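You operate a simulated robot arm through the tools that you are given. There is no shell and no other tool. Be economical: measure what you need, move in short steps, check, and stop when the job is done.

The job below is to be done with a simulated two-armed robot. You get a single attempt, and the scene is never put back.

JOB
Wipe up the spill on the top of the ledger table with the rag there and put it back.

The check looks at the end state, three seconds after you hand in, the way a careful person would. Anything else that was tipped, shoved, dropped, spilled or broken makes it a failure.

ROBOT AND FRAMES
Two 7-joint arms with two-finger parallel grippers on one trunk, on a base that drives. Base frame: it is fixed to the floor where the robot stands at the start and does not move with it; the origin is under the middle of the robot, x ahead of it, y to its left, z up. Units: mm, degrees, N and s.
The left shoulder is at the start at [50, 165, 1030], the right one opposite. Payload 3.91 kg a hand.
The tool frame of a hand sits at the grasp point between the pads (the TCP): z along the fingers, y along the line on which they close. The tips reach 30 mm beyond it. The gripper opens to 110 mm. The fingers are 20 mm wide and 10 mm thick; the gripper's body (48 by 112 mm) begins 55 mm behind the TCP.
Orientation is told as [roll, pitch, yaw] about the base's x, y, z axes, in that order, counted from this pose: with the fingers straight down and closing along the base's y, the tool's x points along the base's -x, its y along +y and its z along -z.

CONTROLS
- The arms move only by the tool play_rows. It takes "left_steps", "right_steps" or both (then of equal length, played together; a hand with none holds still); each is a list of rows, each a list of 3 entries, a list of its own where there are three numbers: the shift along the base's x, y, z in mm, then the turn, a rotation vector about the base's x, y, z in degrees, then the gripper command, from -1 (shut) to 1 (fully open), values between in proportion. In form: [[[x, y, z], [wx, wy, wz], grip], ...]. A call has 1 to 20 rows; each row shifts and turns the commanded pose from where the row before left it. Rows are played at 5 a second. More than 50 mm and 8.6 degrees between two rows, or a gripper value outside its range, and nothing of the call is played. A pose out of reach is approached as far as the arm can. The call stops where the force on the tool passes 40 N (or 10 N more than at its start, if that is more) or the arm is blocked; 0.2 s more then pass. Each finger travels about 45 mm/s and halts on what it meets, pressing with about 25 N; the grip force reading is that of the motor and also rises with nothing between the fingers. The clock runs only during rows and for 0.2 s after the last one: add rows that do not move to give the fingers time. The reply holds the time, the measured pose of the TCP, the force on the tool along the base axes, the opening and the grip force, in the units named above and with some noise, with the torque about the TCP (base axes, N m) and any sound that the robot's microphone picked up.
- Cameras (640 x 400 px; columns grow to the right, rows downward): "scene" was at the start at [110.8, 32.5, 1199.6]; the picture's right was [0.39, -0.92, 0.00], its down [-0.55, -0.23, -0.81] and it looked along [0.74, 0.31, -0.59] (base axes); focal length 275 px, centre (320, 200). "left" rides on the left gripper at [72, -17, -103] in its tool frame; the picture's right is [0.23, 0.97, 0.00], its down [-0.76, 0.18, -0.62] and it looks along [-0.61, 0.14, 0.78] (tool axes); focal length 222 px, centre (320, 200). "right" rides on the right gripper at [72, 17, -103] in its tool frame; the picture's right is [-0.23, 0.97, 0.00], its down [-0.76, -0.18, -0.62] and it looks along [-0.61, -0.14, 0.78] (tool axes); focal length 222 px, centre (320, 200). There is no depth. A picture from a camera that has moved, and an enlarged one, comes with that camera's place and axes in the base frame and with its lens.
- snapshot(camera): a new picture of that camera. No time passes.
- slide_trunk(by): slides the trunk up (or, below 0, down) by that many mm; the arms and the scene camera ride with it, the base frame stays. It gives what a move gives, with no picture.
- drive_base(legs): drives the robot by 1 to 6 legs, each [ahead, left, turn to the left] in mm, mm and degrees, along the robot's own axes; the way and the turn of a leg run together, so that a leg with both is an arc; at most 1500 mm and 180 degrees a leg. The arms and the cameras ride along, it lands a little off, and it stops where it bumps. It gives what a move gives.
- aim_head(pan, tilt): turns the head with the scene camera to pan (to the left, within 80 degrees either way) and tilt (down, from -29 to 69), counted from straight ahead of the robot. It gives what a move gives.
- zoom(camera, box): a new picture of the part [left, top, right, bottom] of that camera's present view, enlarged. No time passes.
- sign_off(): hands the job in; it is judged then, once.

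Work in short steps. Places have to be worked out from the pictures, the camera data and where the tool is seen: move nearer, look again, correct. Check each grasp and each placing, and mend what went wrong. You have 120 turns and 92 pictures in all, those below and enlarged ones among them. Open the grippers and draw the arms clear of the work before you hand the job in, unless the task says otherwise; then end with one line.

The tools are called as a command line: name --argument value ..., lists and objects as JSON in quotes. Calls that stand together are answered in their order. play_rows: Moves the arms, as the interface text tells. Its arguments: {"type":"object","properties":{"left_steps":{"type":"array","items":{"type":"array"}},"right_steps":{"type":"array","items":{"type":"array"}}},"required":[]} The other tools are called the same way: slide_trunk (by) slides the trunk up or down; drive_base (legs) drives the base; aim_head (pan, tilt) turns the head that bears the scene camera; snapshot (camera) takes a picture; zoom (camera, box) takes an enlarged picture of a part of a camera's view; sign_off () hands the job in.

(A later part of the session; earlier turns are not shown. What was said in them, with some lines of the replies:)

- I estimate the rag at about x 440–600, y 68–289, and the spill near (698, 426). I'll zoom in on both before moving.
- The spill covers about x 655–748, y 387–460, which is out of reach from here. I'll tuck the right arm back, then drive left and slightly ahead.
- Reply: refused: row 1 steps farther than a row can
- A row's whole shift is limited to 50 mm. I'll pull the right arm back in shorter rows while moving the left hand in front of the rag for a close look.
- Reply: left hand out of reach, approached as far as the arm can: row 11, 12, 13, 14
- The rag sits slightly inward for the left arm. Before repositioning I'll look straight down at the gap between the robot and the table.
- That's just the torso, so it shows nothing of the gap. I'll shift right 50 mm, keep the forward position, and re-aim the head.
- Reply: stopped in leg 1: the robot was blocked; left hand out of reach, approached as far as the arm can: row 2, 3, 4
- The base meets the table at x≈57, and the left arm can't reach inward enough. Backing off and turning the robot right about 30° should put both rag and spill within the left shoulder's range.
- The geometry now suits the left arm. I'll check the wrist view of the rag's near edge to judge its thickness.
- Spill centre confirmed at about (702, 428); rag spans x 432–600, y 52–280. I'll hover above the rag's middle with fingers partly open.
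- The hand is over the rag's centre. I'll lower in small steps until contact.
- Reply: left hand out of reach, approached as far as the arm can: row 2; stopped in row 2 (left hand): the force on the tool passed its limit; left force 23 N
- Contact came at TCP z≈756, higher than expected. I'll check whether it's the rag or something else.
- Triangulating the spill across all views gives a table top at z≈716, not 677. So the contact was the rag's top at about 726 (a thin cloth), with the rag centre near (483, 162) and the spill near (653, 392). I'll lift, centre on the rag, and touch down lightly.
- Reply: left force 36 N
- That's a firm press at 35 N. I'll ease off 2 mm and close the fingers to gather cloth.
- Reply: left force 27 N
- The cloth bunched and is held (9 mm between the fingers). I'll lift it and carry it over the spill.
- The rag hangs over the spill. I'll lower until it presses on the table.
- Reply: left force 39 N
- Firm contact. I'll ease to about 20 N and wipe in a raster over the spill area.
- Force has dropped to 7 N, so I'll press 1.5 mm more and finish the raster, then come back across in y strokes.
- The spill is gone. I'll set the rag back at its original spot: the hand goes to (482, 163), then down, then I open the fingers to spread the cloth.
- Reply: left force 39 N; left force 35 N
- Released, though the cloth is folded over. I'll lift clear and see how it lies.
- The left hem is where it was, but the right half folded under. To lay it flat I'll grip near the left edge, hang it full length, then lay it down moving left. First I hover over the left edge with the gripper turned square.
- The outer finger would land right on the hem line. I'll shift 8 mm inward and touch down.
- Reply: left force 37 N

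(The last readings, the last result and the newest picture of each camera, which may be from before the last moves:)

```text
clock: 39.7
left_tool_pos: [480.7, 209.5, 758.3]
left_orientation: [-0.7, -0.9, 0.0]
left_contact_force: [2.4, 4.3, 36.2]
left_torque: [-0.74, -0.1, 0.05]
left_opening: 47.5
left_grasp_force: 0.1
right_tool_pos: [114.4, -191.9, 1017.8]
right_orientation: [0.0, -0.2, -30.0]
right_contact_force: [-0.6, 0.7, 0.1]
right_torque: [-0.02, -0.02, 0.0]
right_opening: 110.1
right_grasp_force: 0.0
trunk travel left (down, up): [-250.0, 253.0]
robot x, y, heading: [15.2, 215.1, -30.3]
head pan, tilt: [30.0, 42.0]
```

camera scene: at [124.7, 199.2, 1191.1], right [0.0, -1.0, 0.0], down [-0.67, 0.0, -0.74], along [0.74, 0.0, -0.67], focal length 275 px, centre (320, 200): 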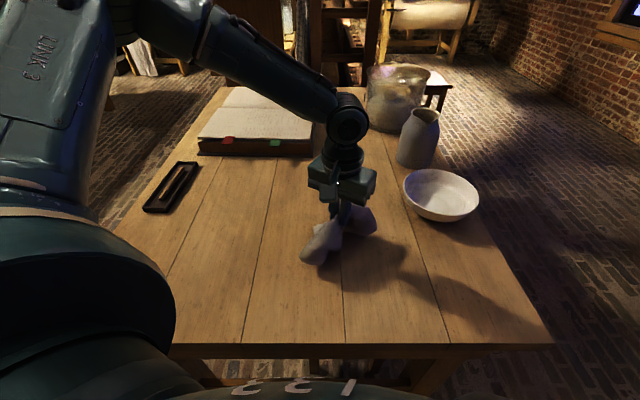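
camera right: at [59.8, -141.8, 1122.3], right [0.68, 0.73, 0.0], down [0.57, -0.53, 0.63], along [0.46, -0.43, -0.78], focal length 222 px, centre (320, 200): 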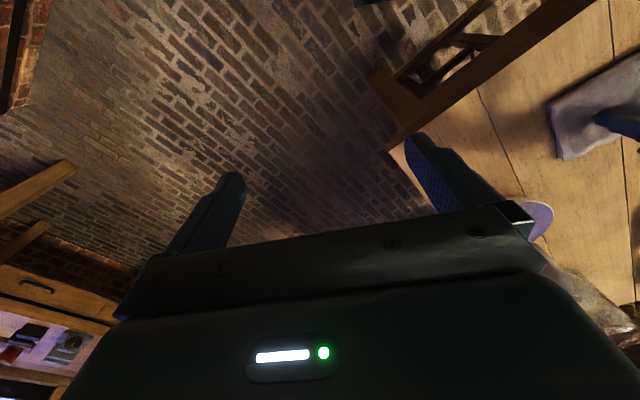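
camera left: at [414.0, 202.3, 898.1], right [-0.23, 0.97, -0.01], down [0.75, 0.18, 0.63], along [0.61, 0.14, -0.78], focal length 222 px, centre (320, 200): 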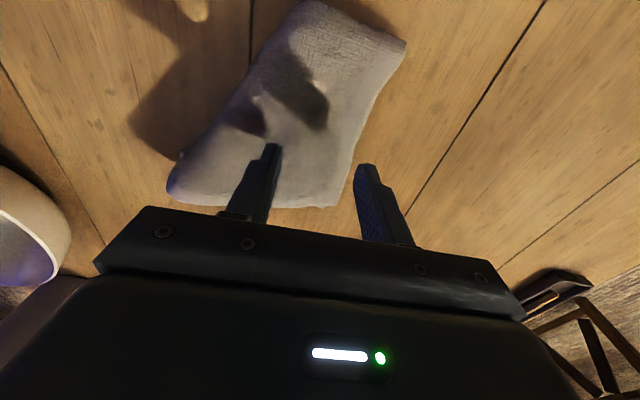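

The load is mostly on the inner finger. I'll close and see what is gathered.

play_rows --left_steps '[[[0, 0, 0], [0, 0, 0], -0.3], [[0, 0, 0], [0, 0, 0], -0.6], [[0, 0, 0], [0, 0, 0], -1], [[0, 0, 0], [0, 0, 0], -1], [[0, 0, 0], [0, 0, 0], -1], [[0, 0, 30], [0, 0, 0], -1], [[0, 0, 40], [0, 0, 0], -1], [[0, 0, 0], [0, 0, 0], -1]]'

zoom --camera "scene" --box '[240, 160, 400, 280]'

snapshot --camera "left"

```text
clock: 41.5
left_tool_pos: [480.8, 209.8, 826.1]
left_orientation: [-0.3, -0.4, 0.1]
left_contact_force: [-0.2, -1.2, -0.7]
left_torque: [0.04, 0.01, -0.03]
left_opening: 13.9
left_grasp_force: 24.8
right_tool_pos: [116.6, -192.5, 1017.7]
right_orientation: [0.0, 0.0, -30.0]
right_contact_force: [-0.1, 0.8, 0.5]
right_torque: [-0.01, 0.0, 0.01]
right_opening: 110.0
right_grasp_force: 0.0
trunk travel left (down, up): [-250.0, 253.0]
robot x, y, heading: [15.4, 215.4, -30.1]
head pan, tilt: [30.0, 42.0]
```

```text
3.33 times, centred on (320, 220) of scene
camera zoom: at [124.7, 199.3, 1191.0], right [0.0, -1.0, 0.0], down [-0.67, 0.0, -0.74], along [0.74, 0.0, -0.67], focal length 918 px, centre (320, 133)
```

zoom: 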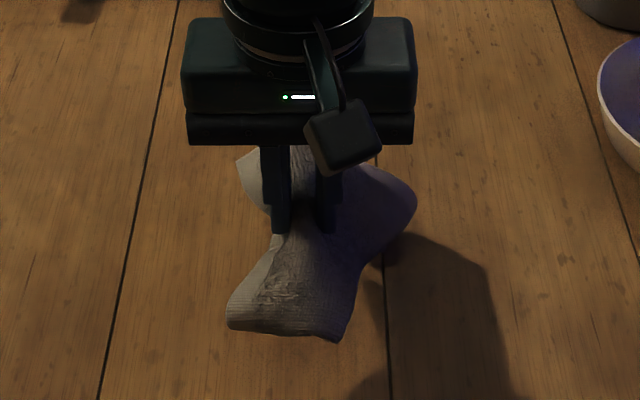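

```text
59 pictures are left
camera left: at [408.4, 193.5, 928.4], right [-0.23, 0.97, -0.01], down [0.76, 0.18, 0.63], along [0.61, 0.14, -0.78], focal length 222 px, centre (320, 200)
```

left: 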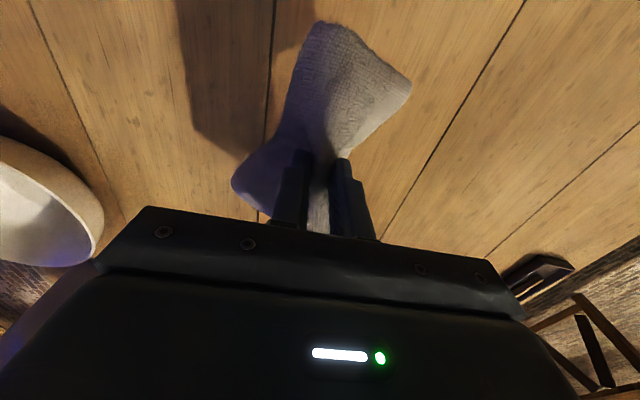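

The left hem is held. I'll raise it and move right so the rest hangs free.

play_rows --left_steps '[[[0, 0, 40], [0, 0, 0], -1], [[0, 0, 40], [0, 0, 0], -1], [[0, -20, 40], [0, 0, 0], -1], [[0, -40, 10], [0, 0, 0], -1], [[0, -40, 0], [0, 0, 0], -1], [[0, 0, 0], [0, 0, 0], -1], [[0, 0, 0], [0, 0, 0], -1]]'

snapshot --camera "scene"

snapshot --camera "left"

```text
clock: 43.1
left_tool_pos: [479.7, 110.9, 956.8]
left_orientation: [-0.4, -0.6, 0.0]
left_contact_force: [1.0, 0.2, -0.5]
left_torque: [0.05, 0.02, -0.01]
left_opening: 13.6
left_grasp_force: 24.7
right_tool_pos: [115.5, -193.2, 1018.1]
right_orientation: [-0.1, -0.1, -30.0]
right_contact_force: [-0.2, -0.2, -0.2]
right_torque: [0.0, 0.0, -0.03]
right_opening: 110.0
right_grasp_force: 0.0
trunk travel left (down, up): [-250.0, 253.0]
robot x, y, heading: [14.3, 212.6, -30.0]
head pan, tilt: [30.0, 42.0]
```

```text
58 pictures are left
camera scene: at [124.7, 199.3, 1191.1], right [0.0, -1.0, 0.0], down [-0.67, 0.0, -0.74], along [0.74, 0.0, -0.67], focal length 275 px, centre (320, 200)
```

scene: 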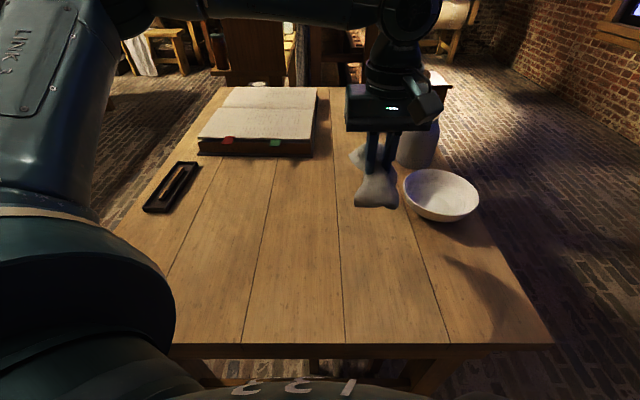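

```text
57 pictures are left
camera left: at [407.9, 93.6, 1059.5], right [-0.23, 0.97, -0.01], down [0.76, 0.18, 0.63], along [0.61, 0.14, -0.78], focal length 222 px, centre (320, 200)
```

left: 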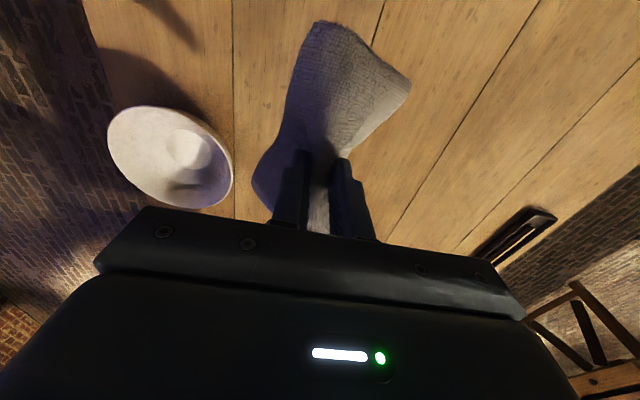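

I'll zoom to see how much hangs below the fingers.

zoom --camera "scene" --box '[320, 90, 440, 230]'

```text
2.86 times, centred on (380, 160) of scene
camera zoom: at [124.7, 199.3, 1191.1], right [0.0, -1.0, 0.0], down [-0.67, 0.0, -0.74], along [0.74, 0.0, -0.67], focal length 787 px, centre (149, 314)
```

zoom: 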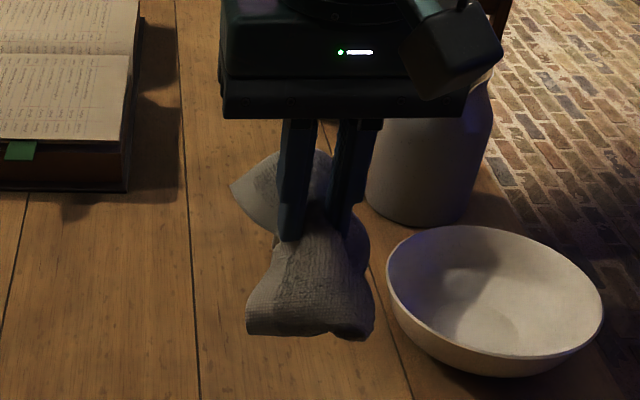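

Little hangs free; the flap seems pinched too. I'll lay it down with a leftward sweep, finishing so the pile is centred on the original spot.

play_rows --left_steps '[[[0, 0, -45], [0, 0, 0], -1], [[0, 0, -45], [0, 0, 0], -1], [[0, 0, -40], [0, 0, 0], -1], [[0, 10, -20], [0, 0, 0], -1], [[0, 15, -15], [0, 0, 0], -1], [[0, 20, -10], [0, 0, 0], -1], [[0, 20, -8], [0, 0, 0], -1], [[0, 10, -5], [0, 0, 0], -1], [[0, 0, 0], [0, 0, 0], -1]]'

zoom --camera "scene" --box '[260, 160, 420, 280]'

```text
clock: 45.1
left_tool_pos: [481.0, 193.0, 770.5]
left_orientation: [-0.5, -0.6, -0.1]
left_contact_force: [0.1, 0.9, 0.2]
left_torque: [0.03, -0.01, -0.02]
left_opening: 13.9
left_grasp_force: 25.3
left hand out of reach, approached as far as the arm can: row 3
right_tool_pos: [116.9, -192.6, 1018.1]
right_orientation: [-0.1, 0.0, -30.0]
right_contact_force: [-0.2, -0.6, 0.9]
right_torque: [0.02, -0.03, 0.01]
right_opening: 109.8
right_grasp_force: 0.1
trunk travel left (down, up): [-250.0, 253.0]
robot x, y, heading: [17.5, 214.4, -30.1]
head pan, tilt: [30.0, 42.0]
```

```text
3.33 times, centred on (340, 220) of scene
camera zoom: at [124.7, 199.2, 1191.1], right [0.0, -1.0, 0.0], down [-0.67, 0.0, -0.74], along [0.74, 0.0, -0.67], focal length 918 px, centre (253, 133)
```

zoom: 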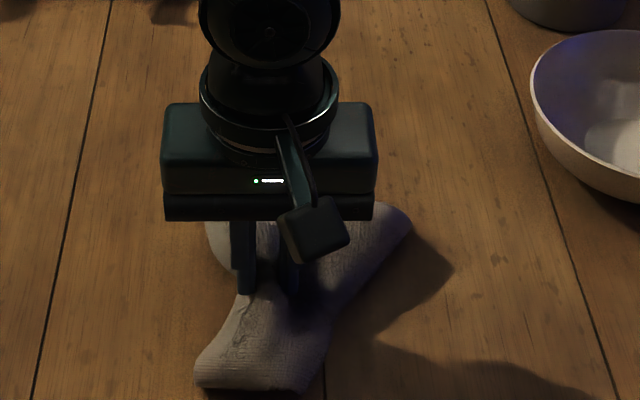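

Lowering the last few millimetres, releasing, and lifting away to inspect.

play_rows --left_steps '[[[0, 0, -5], [0, 0, 0], -1], [[0, 0, -3], [0, 0, 0], -0.7], [[0, 0, 0], [0, 0, 0], -0.4], [[0, 0, 0], [0, 0, 0], -0.1], [[0, 0, 0], [0, 0, 0], 0.2], [[0, 0, 0], [0, 0, 0], 0.5], [[0, 0, 0], [0, 0, 0], 0.5], [[0, 0, 15], [0, 0, 0], 0.5], [[0, 0, 40], [0, 0, 0], 0.5], [[0, 20, 40], [0, 0, 0], 0.5], [[0, 45, 20], [0, 0, 0], 0.5], [[0, 45, 10], [0, 0, 0], 0.5], [[0, 45, 0], [0, 0, 0], 0.5], [[0, 0, 0], [0, 0, 0], 0.5]]'

zoom --camera "scene" --box '[240, 160, 440, 310]'

```text
clock: 48.1
left_tool_pos: [480.2, 347.4, 887.2]
left_orientation: [-0.4, -0.5, -0.1]
left_contact_force: [0.1, -0.1, 0.5]
left_torque: [-0.03, 0.0, -0.01]
left_opening: 82.3
left_grasp_force: 0.1
right_tool_pos: [115.9, -193.5, 1018.4]
right_orientation: [0.0, -0.1, -30.0]
right_contact_force: [0.3, 0.3, -0.6]
right_torque: [0.0, 0.01, 0.01]
right_opening: 110.3
right_grasp_force: 0.0
trunk travel left (down, up): [-250.0, 253.0]
robot x, y, heading: [17.0, 217.2, -30.0]
head pan, tilt: [30.0, 42.0]
```

```text
2.67 times, centred on (340, 235) of scene
camera zoom: at [124.7, 199.2, 1191.0], right [0.0, -1.0, 0.0], down [-0.67, 0.0, -0.74], along [0.74, 0.0, -0.67], focal length 734 px, centre (267, 107)
```

zoom: 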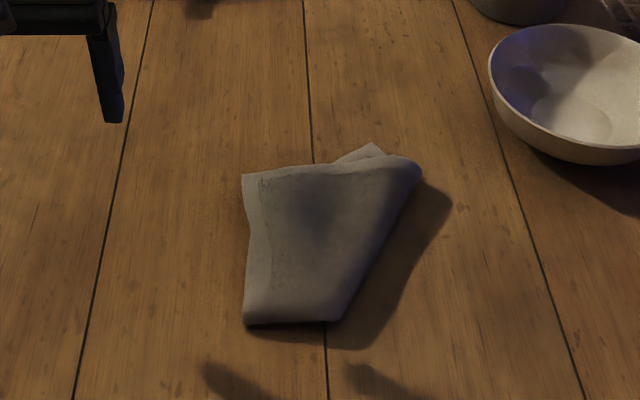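

The rag now lies neatly folded, centred at about (490, 165), which matches its original centre of about (483, 162). I'll retract the left arm and take a final check.

play_rows --left_steps '[[[0, 10, 40], [0, 0, 0], 1], [[0, 30, 35], [0, 0, 0], 1], [[-20, 40, 20], [0, 0, 0], 1], [[-20, 40, 10], [0, 0, 0], 1], [[-20, 40, 0], [0, 0, 0], 1], [[0, 0, 0], [0, 0, 0], 1]]'

snapshot --camera "scene"

zoom --camera "scene" --box '[150, 140, 310, 240]'

```text
clock: 49.5
left_tool_pos: [419.0, 508.0, 991.5]
left_orientation: [-0.4, -0.5, 0.0]
left_contact_force: [0.0, 0.2, 1.0]
left_torque: [0.01, -0.04, -0.01]
left_opening: 109.8
left_grasp_force: 0.0
right_tool_pos: [116.7, -194.3, 1018.4]
right_orientation: [0.0, 0.0, -30.0]
right_contact_force: [1.2, 1.2, 0.3]
right_torque: [0.01, 0.01, -0.03]
right_opening: 109.9
right_grasp_force: 0.0
trunk travel left (down, up): [-250.0, 253.0]
robot x, y, heading: [15.2, 216.4, -29.9]
head pan, tilt: [30.0, 42.0]
```

```text
53 pictures are left
camera scene: at [124.8, 199.3, 1191.0], right [0.0, -1.0, 0.0], down [-0.67, 0.0, -0.74], along [0.74, 0.0, -0.67], focal length 275 px, centre (320, 200)
```

scene: 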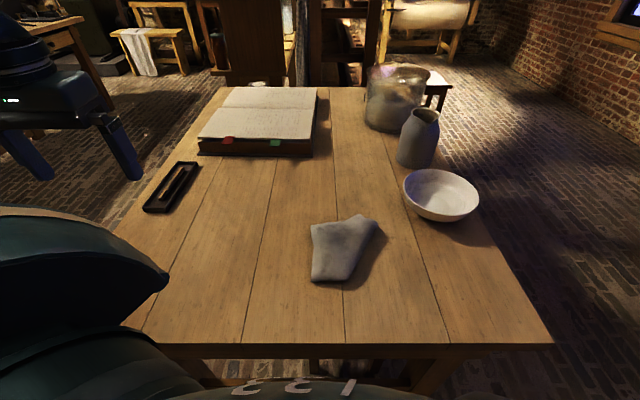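

```text
4.00 times, centred on (230, 190) of scene
camera zoom: at [124.8, 199.3, 1191.0], right [0.0, -1.0, 0.0], down [-0.67, 0.0, -0.74], along [0.74, 0.0, -0.67], focal length 1102 px, centre (680, 240)
```

zoom: 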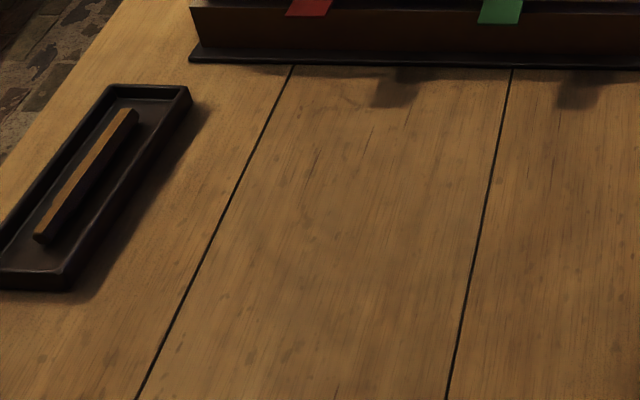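

The table is clean, nothing else has moved, the rag is back in its place, and both hands are open and clear, so I'm handing in.

sign_off

```text
The job is handed in.
```

The spill is wiped up and the rag is back on its original spot, though its right half is folded under instead of lying flat as it was; nothing else on the table was disturbed.
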